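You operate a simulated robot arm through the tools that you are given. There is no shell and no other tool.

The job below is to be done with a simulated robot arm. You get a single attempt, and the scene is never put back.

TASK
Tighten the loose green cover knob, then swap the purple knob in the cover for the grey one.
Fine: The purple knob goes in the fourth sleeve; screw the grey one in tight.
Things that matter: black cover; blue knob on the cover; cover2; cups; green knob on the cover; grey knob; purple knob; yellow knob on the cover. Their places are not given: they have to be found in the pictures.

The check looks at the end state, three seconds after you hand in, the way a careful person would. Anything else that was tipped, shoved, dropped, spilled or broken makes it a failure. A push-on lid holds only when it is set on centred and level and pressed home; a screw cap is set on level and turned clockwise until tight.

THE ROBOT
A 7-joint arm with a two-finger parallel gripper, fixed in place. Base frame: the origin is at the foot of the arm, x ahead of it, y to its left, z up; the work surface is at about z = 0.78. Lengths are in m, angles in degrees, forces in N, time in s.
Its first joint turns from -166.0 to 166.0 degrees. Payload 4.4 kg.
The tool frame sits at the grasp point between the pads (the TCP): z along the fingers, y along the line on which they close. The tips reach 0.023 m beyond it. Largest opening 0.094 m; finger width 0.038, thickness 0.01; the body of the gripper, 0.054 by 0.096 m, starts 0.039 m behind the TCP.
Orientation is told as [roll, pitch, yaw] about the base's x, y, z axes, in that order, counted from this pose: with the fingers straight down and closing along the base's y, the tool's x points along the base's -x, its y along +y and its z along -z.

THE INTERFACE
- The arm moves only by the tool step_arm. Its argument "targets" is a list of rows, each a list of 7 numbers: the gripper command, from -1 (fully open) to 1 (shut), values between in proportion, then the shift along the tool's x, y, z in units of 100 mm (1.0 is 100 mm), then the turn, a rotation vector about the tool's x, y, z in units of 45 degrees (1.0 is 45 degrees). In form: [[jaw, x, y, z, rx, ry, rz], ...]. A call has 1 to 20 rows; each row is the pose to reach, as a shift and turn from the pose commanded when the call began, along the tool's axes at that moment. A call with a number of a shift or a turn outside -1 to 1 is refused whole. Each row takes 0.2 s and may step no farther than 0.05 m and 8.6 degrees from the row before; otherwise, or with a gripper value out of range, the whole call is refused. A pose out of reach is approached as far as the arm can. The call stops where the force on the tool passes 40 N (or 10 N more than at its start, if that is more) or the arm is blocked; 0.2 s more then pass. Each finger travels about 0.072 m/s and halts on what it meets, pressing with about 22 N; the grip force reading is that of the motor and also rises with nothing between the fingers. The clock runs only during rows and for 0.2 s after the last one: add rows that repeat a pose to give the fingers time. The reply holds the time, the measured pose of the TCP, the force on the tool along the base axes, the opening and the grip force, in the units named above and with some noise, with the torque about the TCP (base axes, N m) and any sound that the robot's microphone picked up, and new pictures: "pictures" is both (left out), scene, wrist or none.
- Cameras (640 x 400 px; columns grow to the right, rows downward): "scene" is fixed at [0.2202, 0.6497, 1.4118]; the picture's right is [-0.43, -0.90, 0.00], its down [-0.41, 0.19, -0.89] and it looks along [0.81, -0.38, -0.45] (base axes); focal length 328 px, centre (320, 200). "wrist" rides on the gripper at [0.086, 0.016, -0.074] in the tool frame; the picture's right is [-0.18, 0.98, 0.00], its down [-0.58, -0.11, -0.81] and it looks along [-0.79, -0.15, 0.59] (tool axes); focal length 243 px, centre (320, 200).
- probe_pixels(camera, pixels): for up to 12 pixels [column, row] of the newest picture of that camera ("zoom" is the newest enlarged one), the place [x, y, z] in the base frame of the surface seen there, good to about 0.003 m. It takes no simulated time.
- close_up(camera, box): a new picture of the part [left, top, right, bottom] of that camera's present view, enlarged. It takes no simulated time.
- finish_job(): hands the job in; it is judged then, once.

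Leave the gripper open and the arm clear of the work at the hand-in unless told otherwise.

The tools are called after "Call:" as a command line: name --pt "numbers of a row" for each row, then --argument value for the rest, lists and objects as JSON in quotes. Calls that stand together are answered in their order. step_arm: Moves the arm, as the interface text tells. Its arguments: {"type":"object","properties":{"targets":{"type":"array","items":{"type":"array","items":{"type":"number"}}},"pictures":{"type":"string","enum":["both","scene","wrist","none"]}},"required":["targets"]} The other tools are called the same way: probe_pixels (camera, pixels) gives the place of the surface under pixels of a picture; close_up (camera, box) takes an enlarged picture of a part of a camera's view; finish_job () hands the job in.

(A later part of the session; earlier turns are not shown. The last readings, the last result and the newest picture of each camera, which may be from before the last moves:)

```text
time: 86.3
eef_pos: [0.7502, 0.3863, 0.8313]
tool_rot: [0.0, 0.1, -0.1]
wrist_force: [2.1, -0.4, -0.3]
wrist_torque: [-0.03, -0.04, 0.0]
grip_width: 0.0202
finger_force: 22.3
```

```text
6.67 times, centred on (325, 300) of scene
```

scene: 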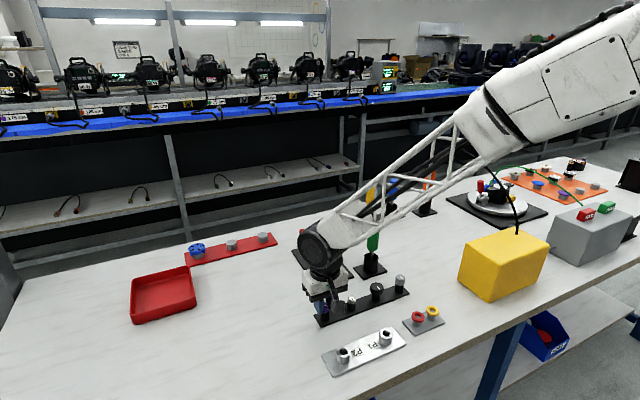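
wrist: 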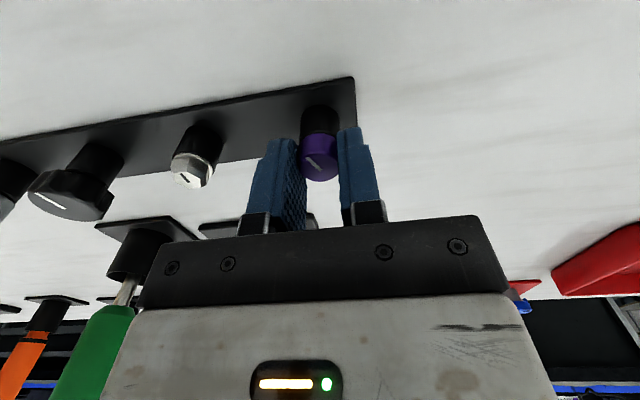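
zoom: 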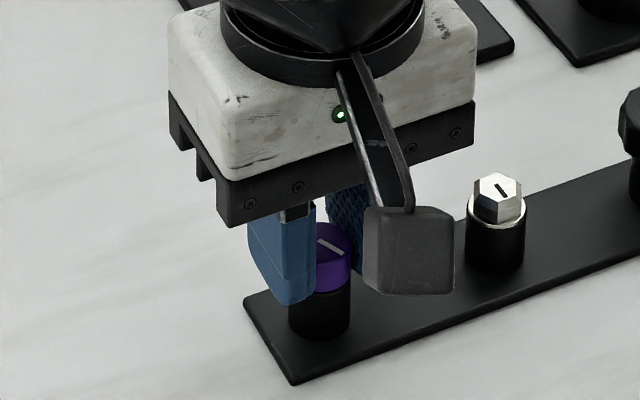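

Nearly seated on the rim. Lower another ~1.5 mm in small steps.

Call:
step_arm --pt "1 0 0 0.005 0 0 0" --pt "1 0 0 0.01 0 0 0" --pt "1 0 0 0.01 0 0 0" --pictures "none"

```text
time: 87.1
eef_pos: [0.7513, 0.3853, 0.8319]
tool_rot: [0.0, 0.1, -0.1]
wrist_force: [-14.8, -4.2, 12.9]
wrist_torque: [-0.11, 0.39, 0.0]
grip_width: 0.0202
finger_force: 22.2
```

Contact (13 N up): seated. I back off 0.6 mm, open, and rise.

Call:
step_arm --pt "1 0 0 -0.006 0 0 0" --pt "0.3 0 0 -0.006 0 0 0" --pt "0.0 0 0 -0.006 0 0 0" --pt "0.0 0 0 -0.006 0 0 0" --pt "0.0 0 0 -0.15 0 0 0" --pt "0.0 0 0 -0.35 0 0 0" --pt "0.0 0 0 -0.7 0 0 0" --pt "0.0 0 0 -0.7 0 0 0" --pictures "both"

Call:
close_up --camera "scene" --box '[295, 260, 415, 330]'

Call:
close_up --camera "wrist" --box '[40, 0, 380, 150]'

```text
time: 88.9
eef_pos: [0.7498, 0.3852, 0.9031]
tool_rot: [-0.1, 0.0, 0.0]
wrist_force: [0.3, 0.6, 0.2]
wrist_torque: [-0.01, 0.04, -0.01]
grip_width: 0.0471
finger_force: 0.1
```

scene: 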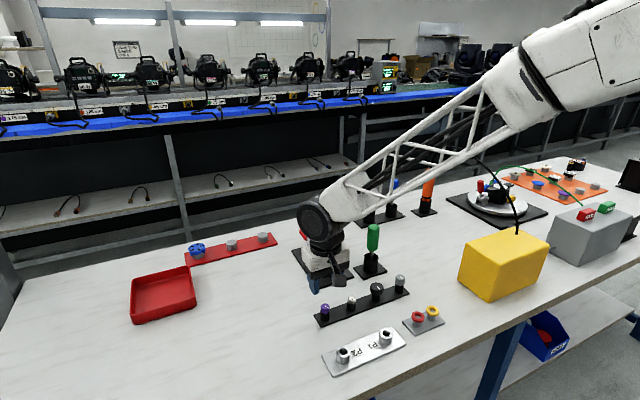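
wrist: 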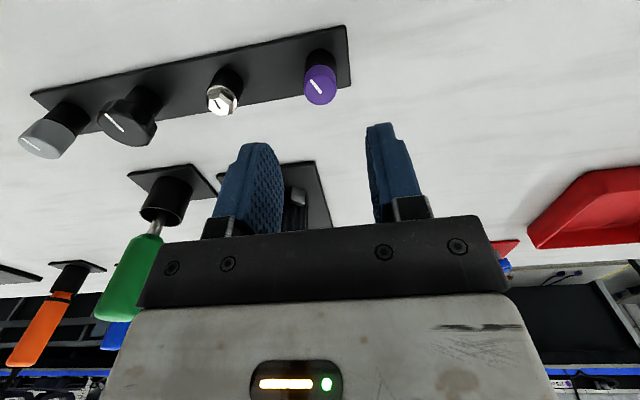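

```text
5.33 times, centred on (355, 295) of scene
```

zoom: 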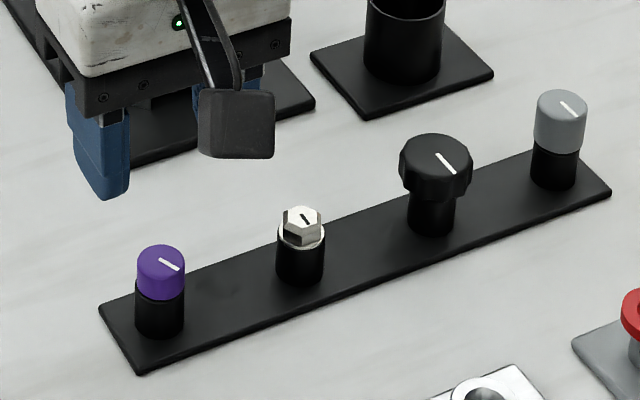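

```text
1.88 times, centred on (210, 75) of wrist
```

zoom: 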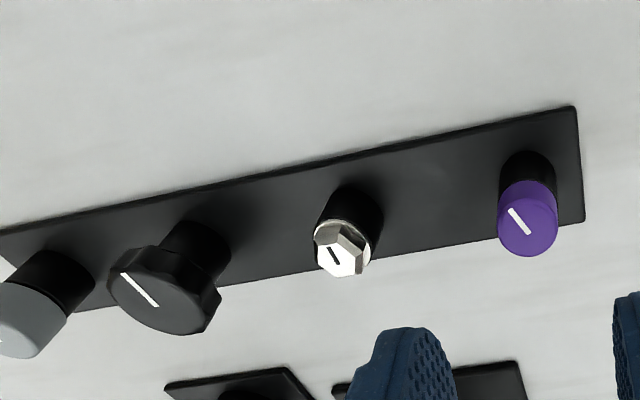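

Purple is upright and seated in the fourth sleeve. Now I move at this height along −y to above the grey knob at about (0.748, 0.1615).

Call:
step_arm --pt "0.0 0 -0.3 0 0 0 0" --pt "0.0 0 -0.65 0 0 0 0" --pt "0.0 0 -1.0 0 0 0 0" --pictures "none"

Call:
step_arm --pt "0.0 0 -0.35 0 0 0 0" --pt "0.0 0 -0.7 0 0 0 0" --pt "0.0 0 -1.0 0 0 0 0" --pictures "none"

Call:
step_arm --pt "0.0 0.01 -0.24 0 0 0 0" --pt "0.0 0.01 -0.24 0 0 0 0" --pictures "both"

Call:
close_up --camera "wrist" --box '[270, 30, 370, 140]'

```text
time: 89.7
eef_pos: [0.7486, 0.2826, 0.9022]
tool_rot: [0.0, 0.0, 0.0]
wrist_force: [0.6, 0.3, 0.4]
wrist_torque: [0.0, 0.02, 0.0]
grip_width: 0.0471
finger_force: 0.0
```

```text
time: 90.5
eef_pos: [0.7502, 0.1838, 0.9019]
tool_rot: [0.0, 0.0, -0.1]
wrist_force: [-0.2, 0.2, -0.1]
wrist_torque: [0.02, -0.03, 0.0]
grip_width: 0.0468
finger_force: 0.0
```

```text
time: 91.1
eef_pos: [0.7501, 0.1614, 0.9008]
tool_rot: [0.1, 0.0, 0.1]
wrist_force: [0.0, 0.2, 0.0]
wrist_torque: [0.0, 0.02, -0.01]
grip_width: 0.0471
finger_force: 0.1
```

scene: 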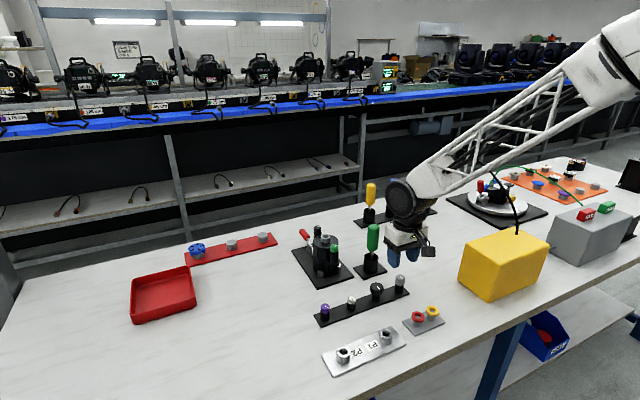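
wrist: 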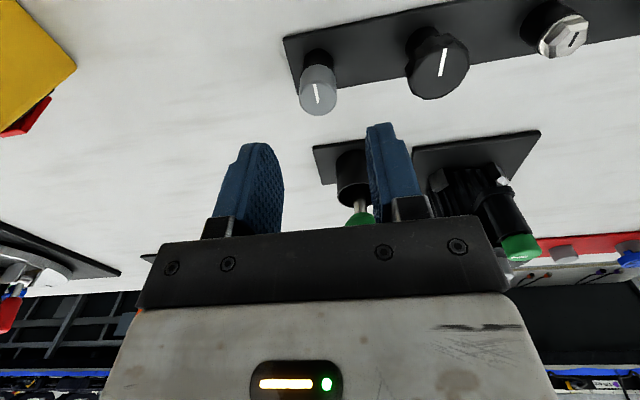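

```text
3.64 times, centred on (320, 85) of wrist
```

zoom: 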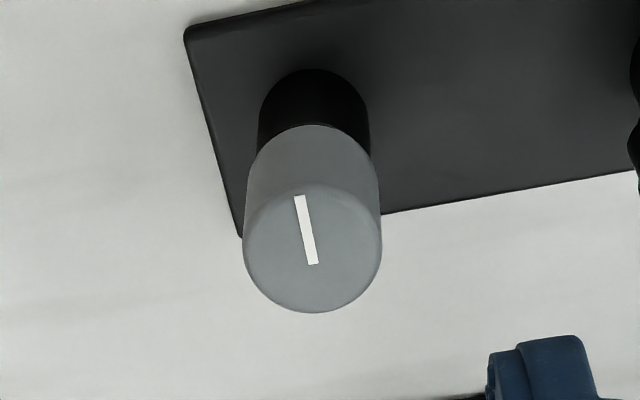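

I'll probe the grey knob edges to check centring.

Call:
probe_pixels --camera "zoom" --pixels '[[248, 250], [376, 250], [312, 308], [312, 250], [312, 190], [312, 140], [312, 122], [312, 80]]'

```text
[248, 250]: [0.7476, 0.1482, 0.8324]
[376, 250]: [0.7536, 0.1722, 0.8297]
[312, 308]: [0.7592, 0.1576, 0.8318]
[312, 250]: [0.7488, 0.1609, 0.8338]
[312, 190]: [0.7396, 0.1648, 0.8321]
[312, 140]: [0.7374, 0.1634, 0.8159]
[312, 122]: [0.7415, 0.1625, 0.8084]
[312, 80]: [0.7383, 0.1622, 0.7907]
```

Grey centre ≈ (0.7494, 0.160), top 0.832. Shift −1.5 mm in y, descend to TCP 0.835, and close.

Call:
step_arm --pt "0.0 0 -0.015 0.2 0 0 0" --pt "0.0 0 -0.015 0.4 0 0 0" --pt "0.0 0 -0.015 0.55 0 0 0" --pt "0.0 0 -0.015 0.665 0 0 0" --pt "0.3 0 -0.015 0.665 0 0 0" --pt "1 0 -0.015 0.665 0 0 0" --pt "1 0 -0.015 0.665 0 0 0" --pt "1 0 -0.015 0.665 0 0 0" --pictures "wrist"

```text
time: 92.9
eef_pos: [0.749, 0.1585, 0.8348]
tool_rot: [0.0, 0.0, -0.1]
wrist_force: [0.4, 0.5, -0.2]
wrist_torque: [0.01, -0.03, -0.01]
grip_width: 0.0235
finger_force: 21.9
```

wrist: 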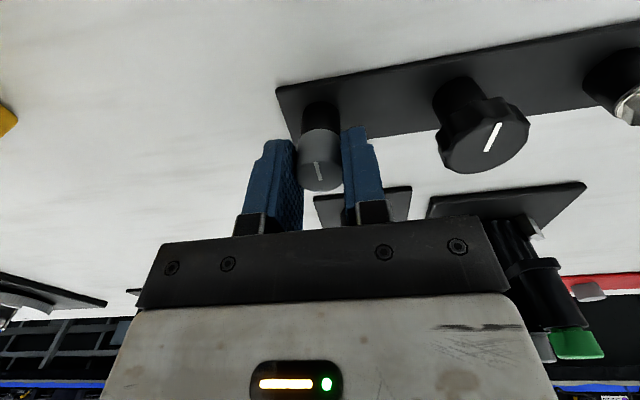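

Gripped, 23.5 mm, no side load. Lift gently and check.

Call:
step_arm --pt "1 0 0 -0.02 0 0 0" --pt "1 0 0 -0.05 0 0 0" --pt "1 0 0 -0.05 0 0 0" --pictures "none"

Call:
step_arm --pt "1 0 0 -0.1 0 0 0" --pt "1 0 0 -0.3 0 0 0" --pt "1 0 0 -0.6 0 0 0" --pt "1 0 0 -1.0 0 0 0" --pt "1 0 0 -1.0 0 0 0" --pictures "both"

Call:
close_up --camera "wrist" --box '[270, 100, 370, 210]'

Call:
close_up --camera "scene" --box '[360, 200, 450, 300]'

```text
time: 93.7
eef_pos: [0.7491, 0.1596, 0.8417]
tool_rot: [0.0, 0.0, 0.0]
wrist_force: [-0.5, 0.7, -0.7]
wrist_torque: [-0.03, -0.02, -0.02]
grip_width: 0.0236
finger_force: 22.4
```

```text
time: 94.9
eef_pos: [0.7507, 0.1619, 0.9401]
tool_rot: [-0.1, 0.0, 0.0]
wrist_force: [-0.3, -1.0, -0.4]
wrist_torque: [-0.01, 0.01, 0.02]
grip_width: 0.0235
finger_force: 22.9
```

scene: 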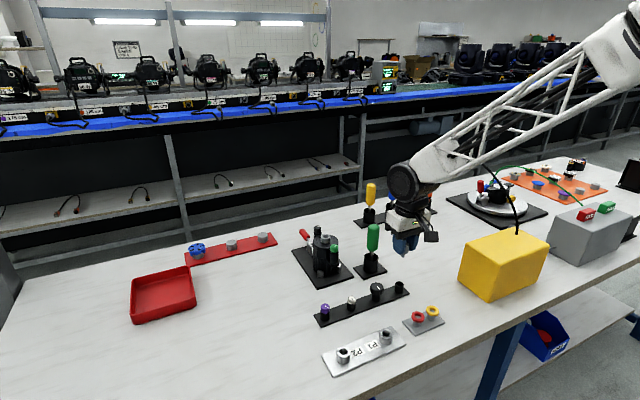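
wrist: 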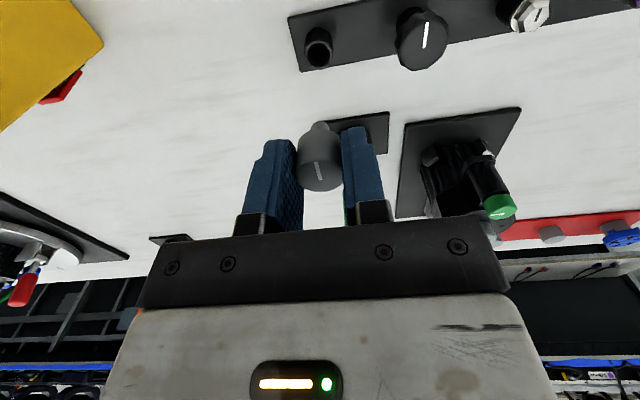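

```text
3.64 times, centred on (320, 155) of wrist
```

zoom: 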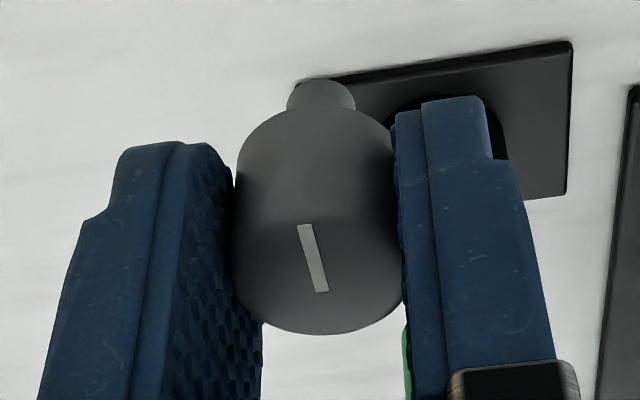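

```text
4.00 times, centred on (405, 250) of scene
```

zoom: 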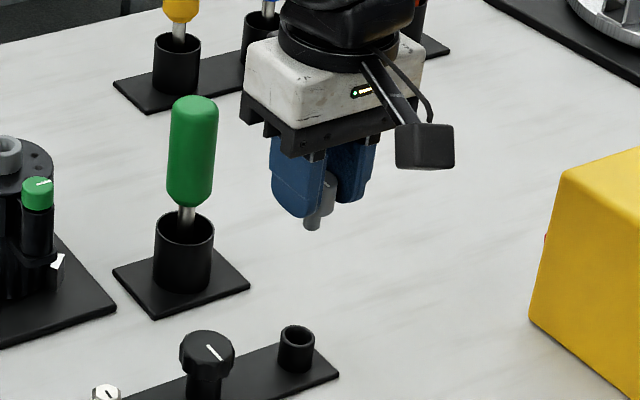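

The grey knob is out, with a similar stem. I raise it 80 mm, and carry it to above the cover socket, turning the gripper CCW on the way so that I have clockwise range for screwing.

Call:
step_arm --pt "1 0 0 -0.3 0 0 0" --pt "1 0 0 -0.6 0 0 -0.16" --pt "1 0 0 -0.8 0 0 -0.32" --pt "1 0 0 -0.8 0 0 -0.48" --pt "1 0 0 -0.8 0 0 -0.64" --pt "1 0 0 -0.8 0 0 -0.8" --pt "1 0 0 -0.8 0 0 -1.0" --pictures "none"

Call:
step_arm --pt "1 -0.15 -0.01 0 0 0 -0.17" --pt "1 -0.3 -0.02 0 0 0 -0.34" --pt "1 -0.45 -0.03 0 0 0 -0.51" --pt "1 -0.6 -0.05 0 0 0 -0.68" --pt "1 -0.75 -0.06 0 0 0 -0.84" --pt "1 -0.919 -0.071 0 0 0 -1.0" --pictures "none"

Call:
step_arm --pt "1 -0.2 -0.25 0 0 0 -0.15" --pt "1 -0.4 -0.5 0 0 0 -0.3" --pt "1 -0.6 -0.75 0 0 0 -0.45" --pt "1 -0.8 -1.0 0 0 0 -0.6" --pt "1 -0.8 -1.0 0 0 0 -0.6" --pictures "both"

```text
refused: row 7 steps farther than a row can; nothing moved
```

```text
time: 96.3
eef_pos: [0.841, 0.1526, 0.9408]
tool_rot: [0.0, 0.0, 45.1]
wrist_force: [0.1, -0.5, -0.9]
wrist_torque: [-0.02, 0.01, 0.01]
grip_width: 0.0232
finger_force: 22.0
```

```text
time: 97.5
eef_pos: [0.9694, 0.136, 0.9427]
tool_rot: [0.0, 0.0, 72.0]
wrist_force: [-0.2, -0.2, 0.0]
wrist_torque: [0.0, -0.01, -0.01]
grip_width: 0.0233
finger_force: 22.4
```

scene: 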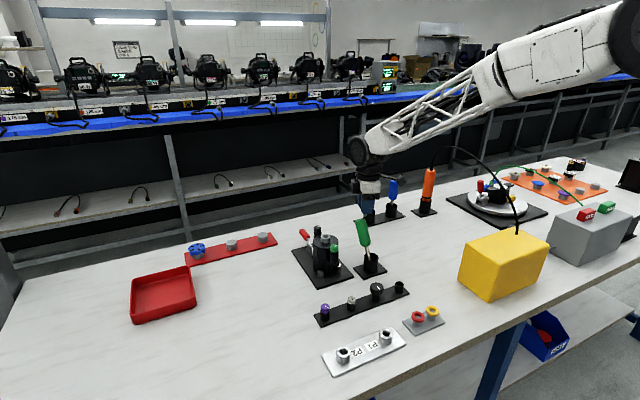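
wrist: 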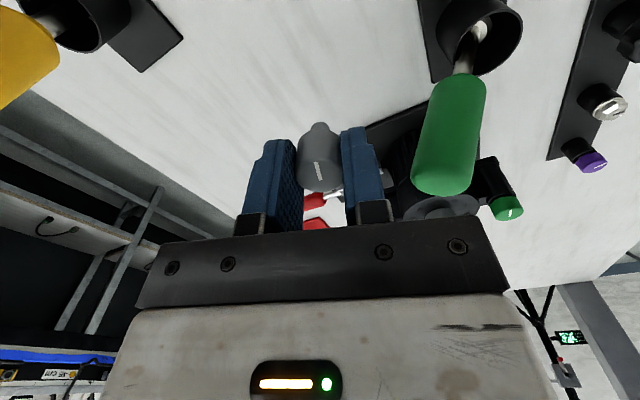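

The first call was refused, so the following moves ran from a different start pose and passed near the green screwdriver. I must check what happened there.

Call:
close_up --camera "scene" --box '[330, 170, 430, 290]'

Call:
close_up --camera "wrist" --box '[380, 0, 540, 220]'

Call:
probe_pixels --camera "scene" --pixels '[[361, 222], [363, 238], [366, 252], [370, 256], [372, 266]]'

```text
3.33 times, centred on (380, 230) of scene
```

zoom: 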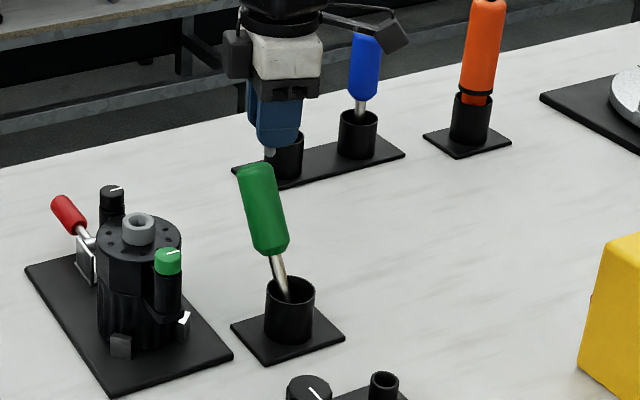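

```text
1.82 times, centred on (460, 110) of wrist
```

zoom: 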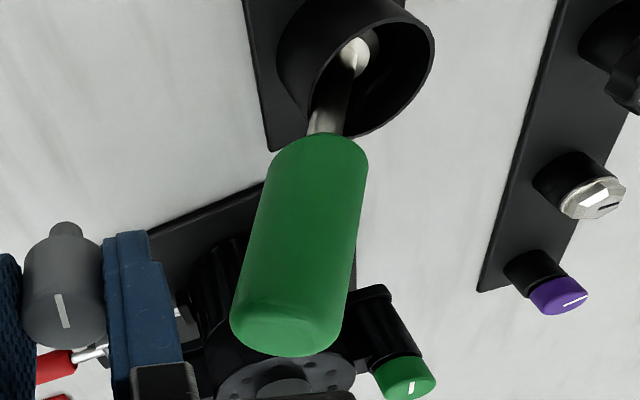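

```text
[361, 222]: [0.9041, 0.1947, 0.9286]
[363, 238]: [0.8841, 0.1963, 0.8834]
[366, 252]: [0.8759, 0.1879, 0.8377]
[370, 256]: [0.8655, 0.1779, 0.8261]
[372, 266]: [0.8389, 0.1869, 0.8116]
```

The green screwdriver has been knocked to lean in +x inside its cup (it was upright). I will put that right after the grey knob is in. First, straight up 80 mm out of this crowded area, and check on the yellow one.

Call:
step_arm --pt "1 0 0 -0.2 0 0 0" --pt "1 0 0 -0.5 0 0 0" --pt "1 0 0 -0.9 0 0 0" --pt "1 0 0 -0.9 0 0 0" --pictures "both"

Call:
close_up --camera "scene" --box '[330, 150, 450, 290]'

```text
time: 98.5
eef_pos: [0.9666, 0.1374, 1.0333]
tool_rot: [0.0, 0.0, 72.0]
wrist_force: [0.4, 0.1, -0.2]
wrist_torque: [0.0, 0.03, 0.03]
grip_width: 0.0234
finger_force: 21.9
```

scene: 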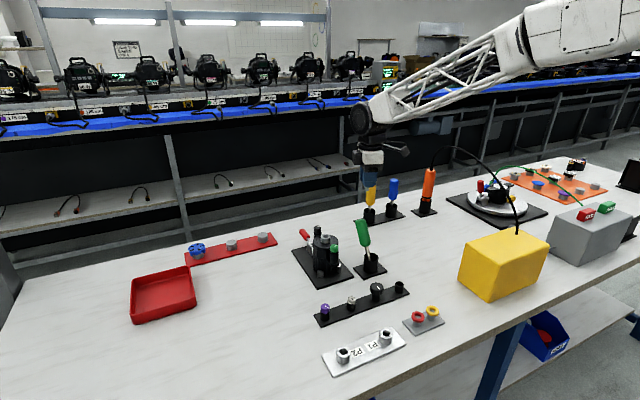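
wrist: 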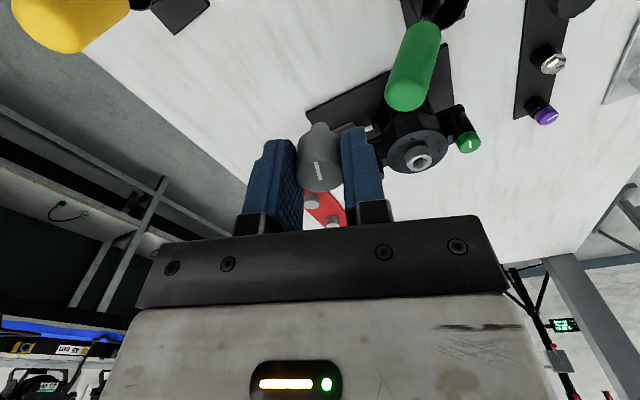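

```text
2.86 times, centred on (390, 220) of scene
```

zoom: 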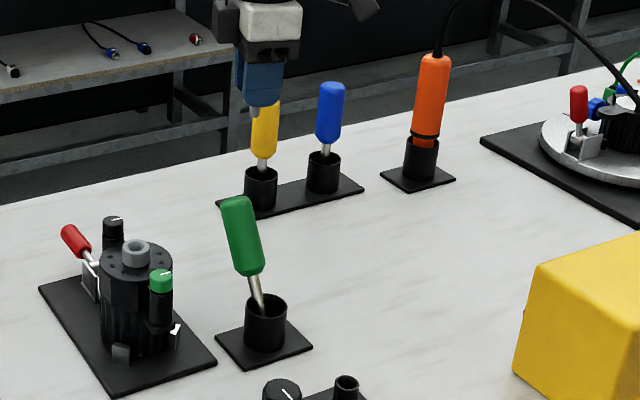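

Yellow and blue are still as before. Now I carry the grey knob at z 1.03 to above the cover socket, in two checked moves.

Call:
step_arm --pt "1 -0.18 0.12 0 0 0 -0.125" --pt "1 -0.36 0.25 0 0 0 -0.25" --pt "1 -0.54 0.37 0 0 0 -0.375" --pt "1 -0.707 0.487 0 0 0 -0.5" --pt "1 -0.707 0.487 0 0 0 -0.5" --pictures "none"

```text
time: 99.7
eef_pos: [0.9426, 0.2219, 1.0306]
tool_rot: [0.0, 0.0, 94.5]
wrist_force: [0.1, -0.4, -0.5]
wrist_torque: [-0.01, -0.01, -0.02]
grip_width: 0.0235
finger_force: 21.6
```

On track. Second half of the move, and down a bit to 1.0.

Call:
step_arm --pt "1 -0.2 0.04 0 0 0 -0.1" --pt "1 -0.42 0.09 0 0 0 -0.2" --pt "1 -0.64 0.13 0 0 0 -0.3" --pt "1 -0.827 0.176 0.1 0 0 -0.4" --pt "1 -0.827 0.176 0.3 0 0 -0.5" --pt "1 -0.827 0.176 0.3 0 0 -0.5" --pictures "both"

Call:
close_up --camera "wrist" --box '[270, 60, 370, 200]'

```text
time: 101.1
eef_pos: [0.9216, 0.3026, 0.9986]
tool_rot: [0.0, 0.0, 116.9]
wrist_force: [-1.2, -0.7, 0.1]
wrist_torque: [0.01, 0.02, 0.01]
grip_width: 0.0234
finger_force: 22.2
```

scene: 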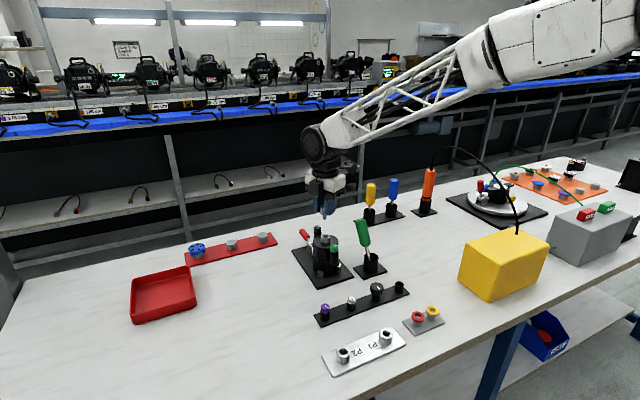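
wrist: 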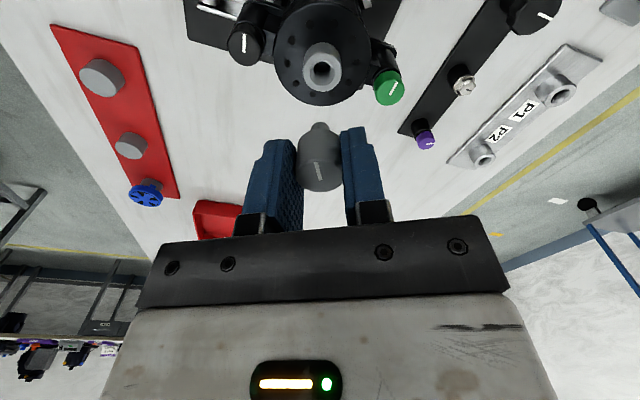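

```text
2.86 times, centred on (320, 130) of wrist
```

zoom: 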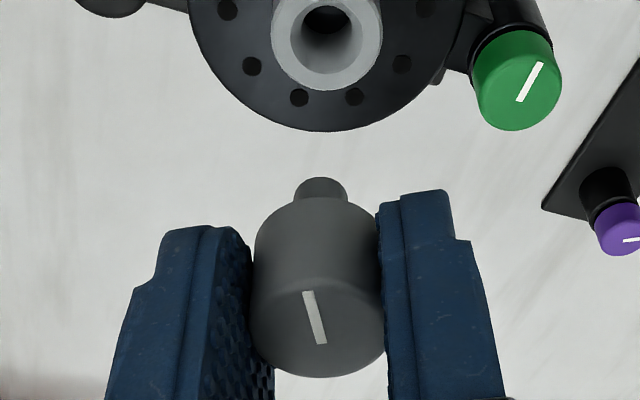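

I'll probe the socket rim.

Call:
close_up --camera "wrist" --box '[280, 30, 365, 100]'

Call:
probe_pixels --camera "wrist" --pixels '[[305, 70], [339, 70], [322, 88], [322, 55], [308, 60], [336, 60], [312, 84], [332, 84], [321, 125]]'

```text
5.71 times, centred on (322, 65) of wrist
```

zoom: 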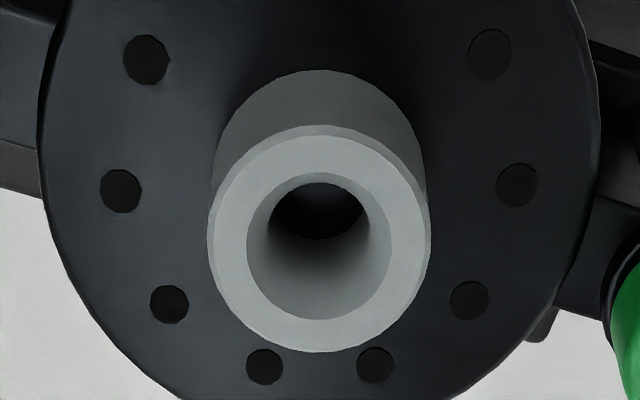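

```text
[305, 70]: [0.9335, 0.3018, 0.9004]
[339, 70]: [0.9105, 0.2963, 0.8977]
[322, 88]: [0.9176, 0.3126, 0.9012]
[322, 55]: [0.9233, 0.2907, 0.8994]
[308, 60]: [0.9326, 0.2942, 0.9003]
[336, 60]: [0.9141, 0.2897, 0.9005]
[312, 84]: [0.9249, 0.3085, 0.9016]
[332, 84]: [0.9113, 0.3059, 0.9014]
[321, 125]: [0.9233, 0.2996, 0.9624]
```

Socket centre ≈ (0.921, 0.3005), rim 0.9005; stem bottom is 36 mm below the TCP. I correct ~2 mm and descend to ~0.943 for a check (stem still ~6 mm above).

Call:
step_arm --pt "1 0.02 0.01 0.15 0 0 0" --pt "1 0.02 0.01 0.35 0 0 0" --pt "1 0.02 0.01 0.55 0 0 0" --pt "1 0.02 0.01 0.55 0 0 0" --pictures "both"

Call:
close_up --camera "wrist" --box '[270, 80, 370, 200]'

Call:
close_up --camera "scene" --box '[295, 202, 355, 262]'

```text
time: 102.1
eef_pos: [0.9214, 0.2994, 0.9468]
tool_rot: [0.0, 0.0, 117.0]
wrist_force: [0.2, 0.7, 0.2]
wrist_torque: [-0.02, 0.01, -0.03]
grip_width: 0.0237
finger_force: 22.2
```

scene: 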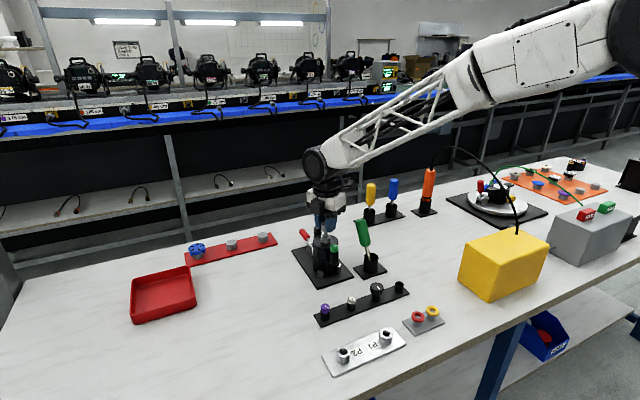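
wrist: 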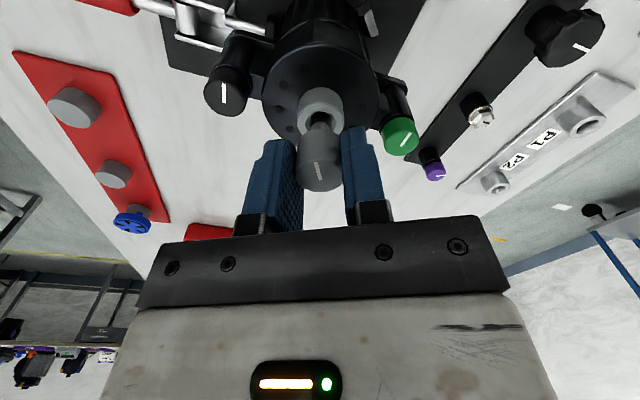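

```text
3.33 times, centred on (320, 140) of wrist
```

zoom: 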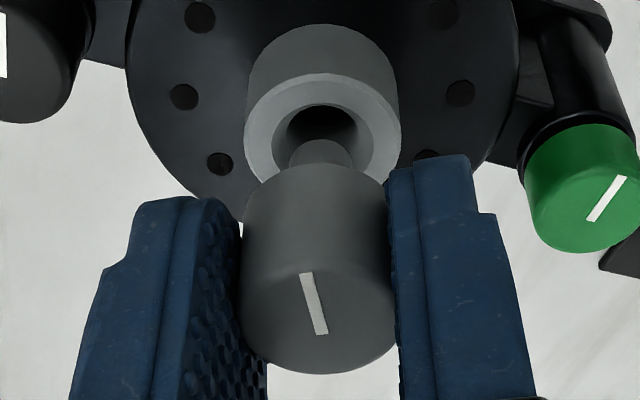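

```text
6.67 times, centred on (325, 232) of scene
```

zoom: 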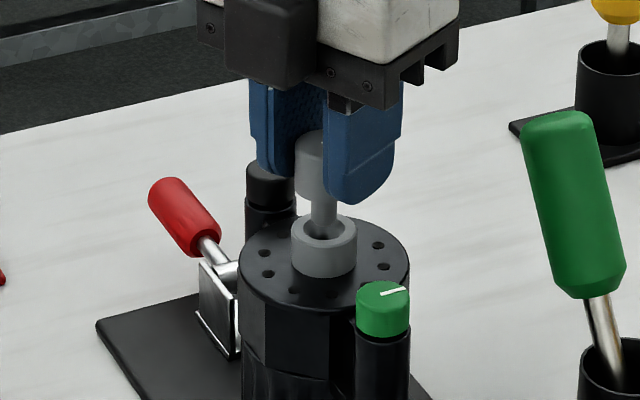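

Let me look closer from the scene camera to verify the fore-aft alignment.

Call:
close_up --camera "scene" --box '[315, 218, 335, 232]'

Call:
probe_pixels --camera "scene" --pixels '[[325, 230], [325, 226], [325, 222], [320, 234], [331, 234], [325, 237]]'

Call:
probe_pixels --camera "wrist" --pixels '[[299, 124], [342, 124], [320, 104], [320, 128], [320, 124], [303, 112], [338, 112]]'

```text
16.00 times, centred on (325, 225) of scene
```

zoom: 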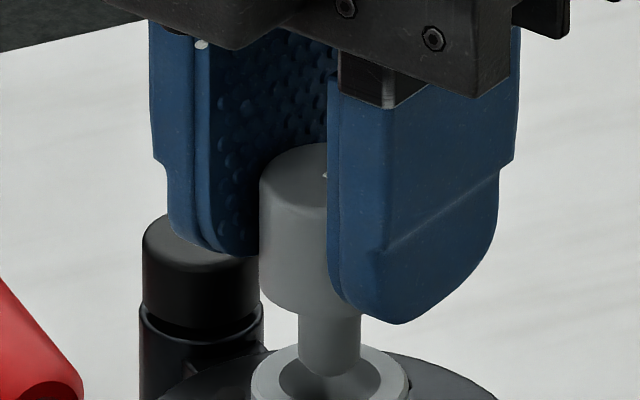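

```text
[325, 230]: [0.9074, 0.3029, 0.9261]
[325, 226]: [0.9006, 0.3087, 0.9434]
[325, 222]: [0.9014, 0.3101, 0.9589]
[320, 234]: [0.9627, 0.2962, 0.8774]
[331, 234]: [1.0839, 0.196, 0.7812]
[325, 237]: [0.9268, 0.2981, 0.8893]
```

```text
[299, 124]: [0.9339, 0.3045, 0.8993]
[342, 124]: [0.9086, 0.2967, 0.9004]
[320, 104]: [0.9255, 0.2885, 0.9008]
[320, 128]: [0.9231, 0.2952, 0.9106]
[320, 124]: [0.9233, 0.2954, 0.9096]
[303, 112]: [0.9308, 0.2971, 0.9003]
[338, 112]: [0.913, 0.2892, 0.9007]
```

Stem axis and socket centre agree within ~0.6 mm. I descend in small steps, watching the force (thread should engage when the stem is ~7 mm in).

Call:
step_arm --pt "1 0.005 0 0.03 0 0 0" --pt "1 0.005 0 0.06 0 0 0" --pt "1 0.005 0 0.09 0 0 0" --pt "1 0.005 0 0.09 0 0 0" --pictures "wrist"

Call:
close_up --camera "wrist" --box '[270, 80, 370, 200]'

```text
time: 103.1
eef_pos: [0.9201, 0.299, 0.9374]
tool_rot: [0.0, 0.0, 117.0]
wrist_force: [0.7, 0.7, 0.1]
wrist_torque: [-0.01, 0.02, 0.02]
grip_width: 0.0236
finger_force: 21.5
```

wrist: 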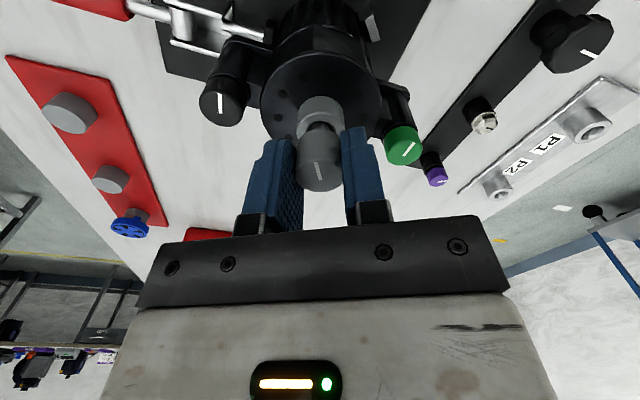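

```text
3.33 times, centred on (320, 140) of wrist
```

zoom: 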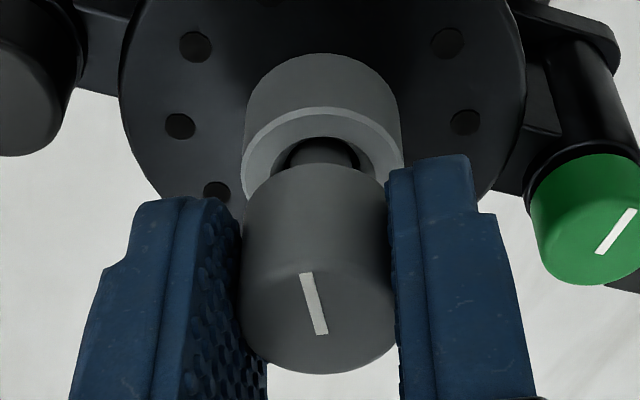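

Stem is entering the mouth without contact. Continue down in 1–1.5 mm steps.

Call:
step_arm --pt "1 0 0.002 0.015 0 0 0" --pt "1 0 0.002 0.03 0 0 0" --pt "1 0 0.002 0.04 0 0 0" --pt "1 0 0.002 0.04 0 0 0" --pictures "none"

```text
time: 104.1
eef_pos: [0.9198, 0.2996, 0.9314]
tool_rot: [0.1, -0.1, 117.0]
wrist_force: [3.7, 1.9, -0.5]
wrist_torque: [0.03, -0.1, -0.02]
grip_width: 0.0236
finger_force: 22.4
```

Slight side contact (it's inside the bore). Lower another 2 mm slowly.

Call:
step_arm --pt "1 0 -0.003 0.005 0 0 0" --pt "1 0 -0.003 0.01 0 0 0" --pt "1 0 -0.003 0.015 0 0 0" --pt "1 0 -0.003 0.015 0 0 0" --pictures "wrist"

Call:
close_up --camera "wrist" --box '[270, 80, 370, 200]'

```text
time: 105.1
eef_pos: [0.9194, 0.2994, 0.9322]
tool_rot: [-0.1, 0.0, 117.1]
wrist_force: [3.6, 2.6, 9.5]
wrist_torque: [0.08, -0.1, -0.02]
grip_width: 0.0233
finger_force: 22.2
```

wrist: 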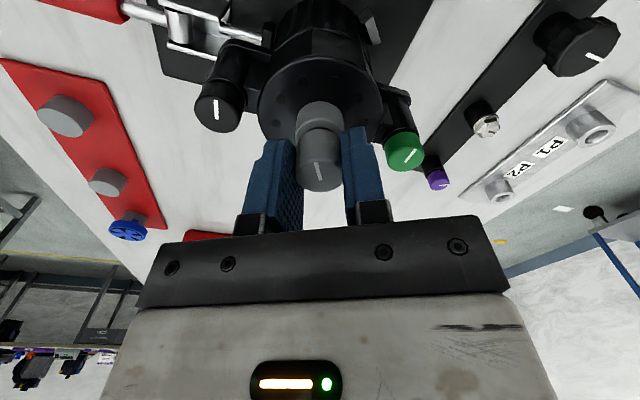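

```text
3.33 times, centred on (320, 140) of wrist
```

zoom: 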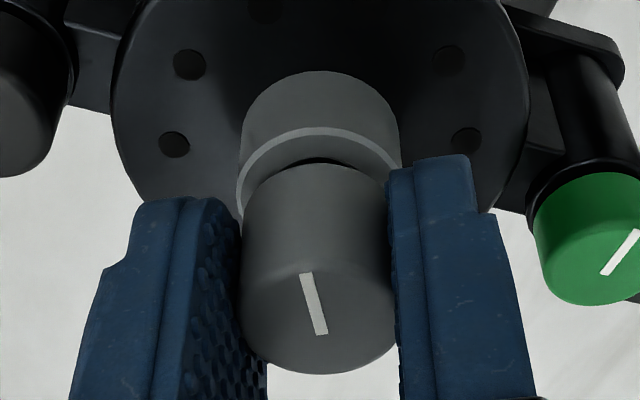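

9.5 N upward: the thread is met. Now turn clockwise 45° keeping a light downward press.

Call:
step_arm --pt "1 0 0 0 0 0 0.17" --pt "1 0 0 0.001 0 0 0.34" --pt "1 0 0 0.002 0 0 0.51" --pt "1 0 0 0.003 0 0 0.68" --pt "1 0 0 0.004 0 0 0.84" --pt "1 0 0 0.005 0 0 1.0" --pt "1 0 0 0.005 0 0 1.0" --pictures "none"

```text
time: 106.7
eef_pos: [0.9197, 0.2989, 0.9297]
tool_rot: [0.0, 0.0, 71.9]
wrist_force: [-1.5, 7.3, 15.4]
wrist_torque: [0.2, 0.06, -0.03]
grip_width: 0.0234
finger_force: 22.1
```

Fz 15 N — thread may just be catching. Continue 45° without lowering further.

Call:
step_arm --pt "1 0 0 0 0 0 0.17" --pt "1 0 0 0 0 0 0.34" --pt "1 0 0 0 0 0 0.51" --pt "1 0 0 0 0 0 0.68" --pt "1 0 0 0 0 0 0.84" --pt "1 0 0 0 0 0 1.0" --pt "1 0 0 0 0 0 1.0" --pictures "wrist"

Call:
close_up --camera "wrist" --box '[270, 80, 370, 200]'

```text
time: 108.3
eef_pos: [0.9194, 0.2991, 0.9301]
tool_rot: [0.0, 0.1, 26.9]
wrist_force: [-11.1, 13.1, 2.3]
wrist_torque: [0.29, 0.29, -0.01]
grip_width: 0.0237
finger_force: 21.9
```

wrist: 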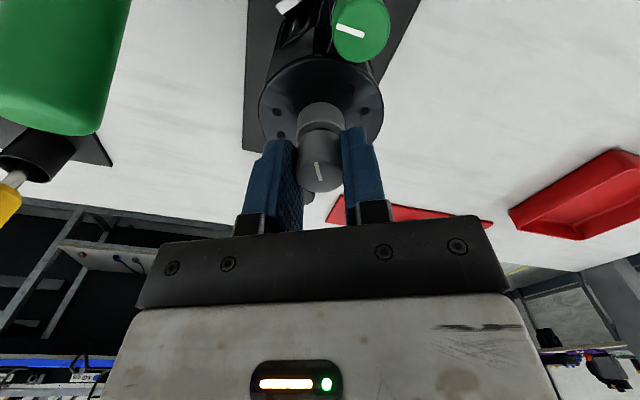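

```text
3.33 times, centred on (320, 140) of wrist
```

zoom: 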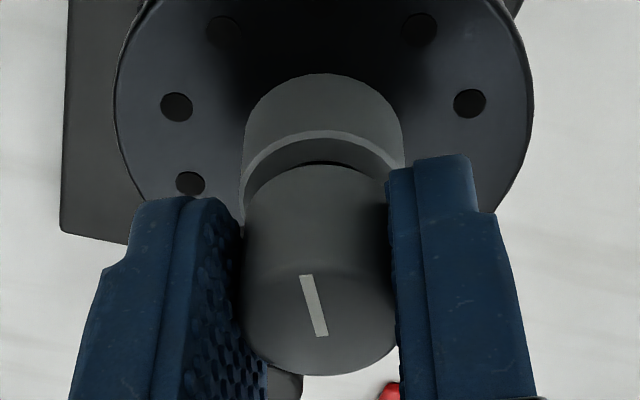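

Thread is drawing in. Correct +0.7 mm tool y and continue 45°, following down 0.5 mm.

Call:
step_arm --pt "1 0.002 0.007 0.001 0 0 0" --pt "1 0.002 0.007 0.001 0 0 0.17" --pt "1 0.002 0.007 0.002 0 0 0.34" --pt "1 0.002 0.007 0.003 0 0 0.51" --pt "1 0.002 0.007 0.003 0 0 0.68" --pt "1 0.002 0.007 0.004 0 0 0.84" --pt "1 0.002 0.007 0.005 0 0 1.0" --pt "1 0.002 0.007 0.005 0 0 1.0" --pictures "none"

```text
time: 110.1
eef_pos: [0.9192, 0.2994, 0.9303]
tool_rot: [0.1, 0.0, -18.2]
wrist_force: [-2.9, 10.1, 0.8]
wrist_torque: [0.23, 0.16, -0.01]
grip_width: 0.0235
finger_force: 22.1
```

Good. Continue 45° with a +0.4 mm y correction.

Call:
step_arm --pt "1 0 0.004 0.001 0 0 0" --pt "1 0 0.004 0.001 0 0 0.17" --pt "1 0 0.004 0.002 0 0 0.34" --pt "1 0 0.004 0.003 0 0 0.51" --pt "1 0 0.004 0.003 0 0 0.68" --pt "1 0 0.004 0.004 0 0 0.84" --pt "1 0 0.004 0.005 0 0 1.0" --pt "1 0 0.004 0.005 0 0 1.0" --pictures "wrist"

```text
time: 111.9
eef_pos: [0.9194, 0.2997, 0.9291]
tool_rot: [0.1, 0.1, -63.1]
wrist_force: [-4.0, 12.5, 0.0]
wrist_torque: [0.35, 0.14, 0.01]
grip_width: 0.0235
finger_force: 22.2
```

wrist: 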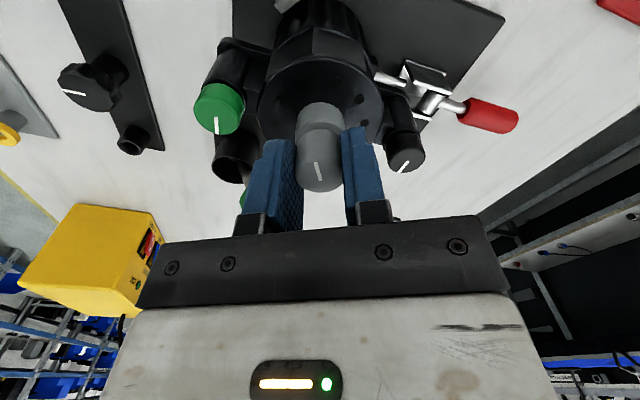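

Continue 45° (correct +0.5 mm tool x), following down 0.5 mm.

Call:
step_arm --pt "1 0.005 0 0.001 0 0 0" --pt "1 0.005 0 0.001 0 0 0.17" --pt "1 0.005 0 0.002 0 0 0.34" --pt "1 0.005 0 0.003 0 0 0.51" --pt "1 0.005 0 0.003 0 0 0.68" --pt "1 0.005 0 0.004 0 0 0.84" --pt "1 0.005 0 0.005 0 0 1.0" --pt "1 0.005 0 0.005 0 0 1.0" --pictures "wrist"

Call:
close_up --camera "wrist" --box '[270, 80, 370, 200]'

```text
time: 113.7
eef_pos: [0.9199, 0.3008, 0.9288]
tool_rot: [0.0, 0.1, -108.2]
wrist_force: [13.3, 6.8, 1.2]
wrist_torque: [0.19, -0.3, 0.0]
grip_width: 0.0236
finger_force: 22.0
```

wrist: 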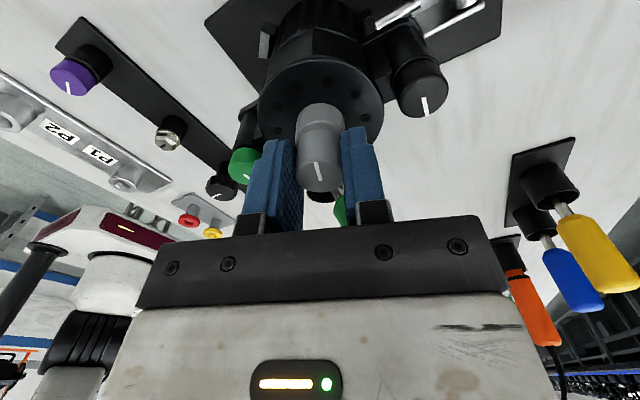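

```text
3.33 times, centred on (320, 140) of wrist
```

zoom: 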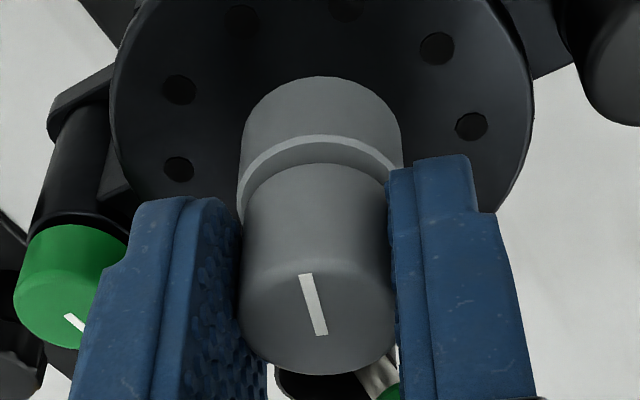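

225° done, gap nearly closed. Another 15°, then regrip.

Call:
step_arm --pt "1 0.005 0.003 0.001 0 0 0.17" --pt "1 0.005 0.003 0.002 0 0 0.33" --pt "1 0.005 0.003 0.002 0 0 0.33" --pictures "none"

Call:
step_arm --pt "0.3 0 0 0 0 0 0" --pt "0.2 0 0 0 0 0 0" --pt "0.2 0 0 -0.15 0 0 0" --pt "0.2 0 0 -0.35 0 0 0" --pt "0.2 0 0 -0.35 0 0 -0.17" --pt "0.2 0 0 -0.35 0 0 -0.34" --pt "0.2 0 0 -0.35 0 0 -0.51" --pt "0.2 0 0 -0.35 0 0 -0.68" --pt "0.2 0 0 -0.35 0 0 -0.84" --pt "0.2 0 0 -0.35 0 0 -1.0" --pt "0.2 0 0 -0.35 0 0 -1.0" --pictures "wrist"

Call:
close_up --camera "scene" --box '[295, 212, 365, 282]'

```text
time: 114.5
eef_pos: [0.92, 0.3016, 0.9275]
tool_rot: [0.0, 0.0, -123.1]
wrist_force: [7.6, -0.5, 3.5]
wrist_torque: [-0.04, -0.17, 0.0]
grip_width: 0.0236
finger_force: 22.0
```

```text
time: 116.9
eef_pos: [0.919, 0.3014, 0.9624]
tool_rot: [0.0, 0.0, -77.8]
wrist_force: [-0.3, 0.1, -1.0]
wrist_torque: [0.0, 0.01, 0.04]
grip_width: 0.0377
finger_force: 0.1
```

wrist: 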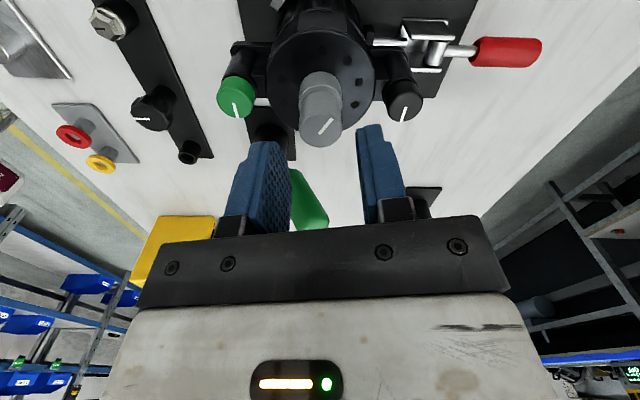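

```text
5.71 times, centred on (330, 247) of scene
```

zoom: 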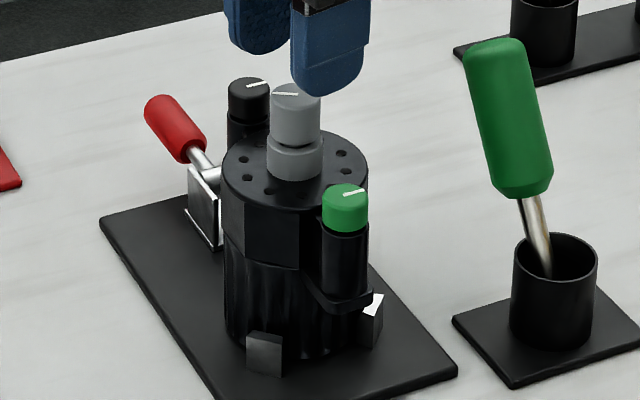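

Grey stands upright in the socket. Rotate back CCW (checked separately) toward yaw +100.

Call:
step_arm --pt "0.2 0 0 0 0 0 -0.17" --pt "0.2 0 0 0 0 0 -0.34" --pt "0.2 0 0 0 0 0 -0.51" --pt "0.2 0 0 0 0 0 -0.68" --pt "0.2 0 0 0 0 0 -0.84" --pt "0.2 0 0 0 0 0 -1.0" --pictures "none"

Call:
step_arm --pt "0.2 0 0 0 0 0 -0.17" --pt "0.2 0 0 0 0 0 -0.34" --pt "0.2 0 0 0 0 0 -0.51" --pt "0.2 0 0 0 0 0 -0.68" --pt "0.2 0 0 0 0 0 -0.84" --pt "0.2 0 0 0 0 0 -1.0" --pictures "none"

Call:
step_arm --pt "0.2 0 0 0 0 0 -0.17" --pt "0.2 0 0 0 0 0 -0.34" --pt "0.2 0 0 0 0 0 -0.51" --pt "0.2 0 0 0 0 0 -0.68" --pt "0.2 0 0 0 0 0 -0.84" --pt "0.2 0 0 0 0 0 -1.0" --pictures "none"

Call:
step_arm --pt "0.2 0 0 0 0 0 -0.17" --pt "0.2 0 0 0 0 0 -0.34" --pt "0.2 0 0 0 0 0 -0.51" --pt "0.2 0 0 0 0 0 -0.68" --pt "0.2 0 0 0 0 0 -0.84" --pt "0.2 0 0 0 0 0 -0.84" --pictures "wrist"

Call:
close_up --camera "wrist" --box '[270, 60, 370, 180]'

```text
time: 118.3
eef_pos: [0.9202, 0.3001, 0.9641]
tool_rot: [0.0, 0.0, -32.8]
wrist_force: [-0.1, 1.0, -0.7]
wrist_torque: [-0.01, -0.01, 0.0]
grip_width: 0.0376
finger_force: 0.0
```

```text
time: 119.7
eef_pos: [0.9211, 0.3001, 0.9635]
tool_rot: [0.0, -0.1, 12.2]
wrist_force: [0.0, 0.0, -0.3]
wrist_torque: [-0.01, 0.03, 0.01]
grip_width: 0.0376
finger_force: 0.1
```

```text
time: 121.1
eef_pos: [0.9195, 0.3011, 0.9637]
tool_rot: [0.0, 0.0, 57.1]
wrist_force: [-0.2, 0.3, 0.2]
wrist_torque: [0.04, 0.02, 0.03]
grip_width: 0.0376
finger_force: 0.1
```

```text
time: 122.5
eef_pos: [0.9195, 0.3008, 0.9632]
tool_rot: [0.0, -0.1, 95.0]
wrist_force: [0.2, 0.0, 0.1]
wrist_torque: [0.01, -0.01, 0.01]
grip_width: 0.0375
finger_force: 0.1
```

wrist: 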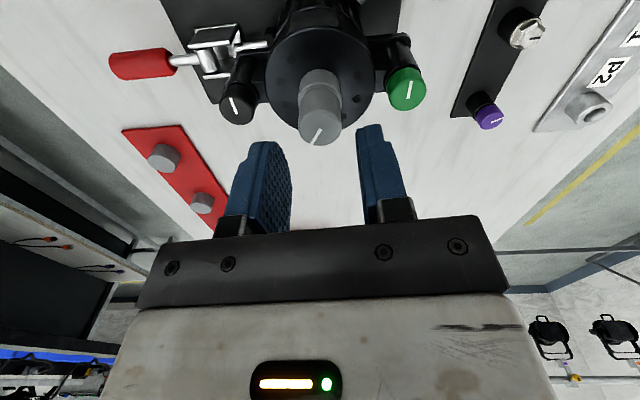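

```text
3.33 times, centred on (320, 120) of wrist
```

zoom: 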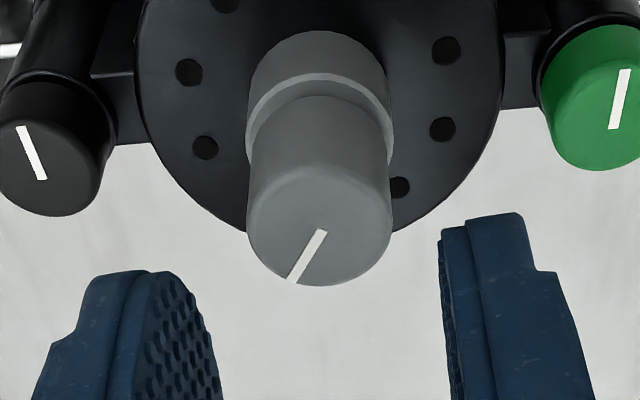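

Aligned within ~1 mm. Descend to TCP ≈0.927 and grip.

Call:
step_arm --pt "0.2 0.008 -0.008 0.12 0 0 0" --pt "0.2 0.008 -0.008 0.25 0 0 0" --pt "0.2 0.008 -0.008 0.36 0 0 0" --pt "0.5 0.008 -0.008 0.36 0 0 0" --pt "1 0.008 -0.008 0.36 0 0 0" --pt "1 0.008 -0.008 0.36 0 0 0" --pictures "none"

```text
time: 123.9
eef_pos: [0.9212, 0.2991, 0.9276]
tool_rot: [0.1, -0.1, 94.9]
wrist_force: [-18.1, -2.9, -0.2]
wrist_torque: [-0.08, 0.46, 0.04]
grip_width: 0.0239
finger_force: 22.2
```

−18 N in x: shift +0.7 mm tool y, then turn clockwise 45° following down.

Call:
step_arm --pt "1 0 0.007 0 0 0 0" --pt "1 0 0.007 0.001 0 0 0.17" --pt "1 0 0.007 0.002 0 0 0.34" --pt "1 0 0.007 0.003 0 0 0.51" --pt "1 0 0.007 0.003 0 0 0.68" --pt "1 0 0.007 0.004 0 0 0.84" --pt "1 0 0.007 0.004 0 0 1.0" --pt "1 0 0.007 0.004 0 0 1.0" --pictures "none"

```text
time: 125.7
eef_pos: [0.9197, 0.3005, 0.9288]
tool_rot: [0.1, 0.0, 49.9]
wrist_force: [-1.2, -2.2, -5.0]
wrist_torque: [-0.03, 0.0, 0.01]
grip_width: 0.0235
finger_force: 22.3
```

Smooth. Continue 45°, following down ~0.7 mm.

Call:
step_arm --pt "1 0 0 0.002 0 0 0.17" --pt "1 0 0 0.004 0 0 0.34" --pt "1 0 0 0.005 0 0 0.51" --pt "1 0 0 0.006 0 0 0.68" --pt "1 0 0 0.006 0 0 0.84" --pt "1 0 0 0.007 0 0 1.0" --pt "1 0 0 0.007 0 0 1.0" --pictures "none"

```text
time: 127.3
eef_pos: [0.9205, 0.2996, 0.9272]
tool_rot: [0.1, 0.0, 4.8]
wrist_force: [2.6, -2.9, 1.0]
wrist_torque: [-0.1, -0.12, 0.01]
grip_width: 0.0236
finger_force: 22.8
```

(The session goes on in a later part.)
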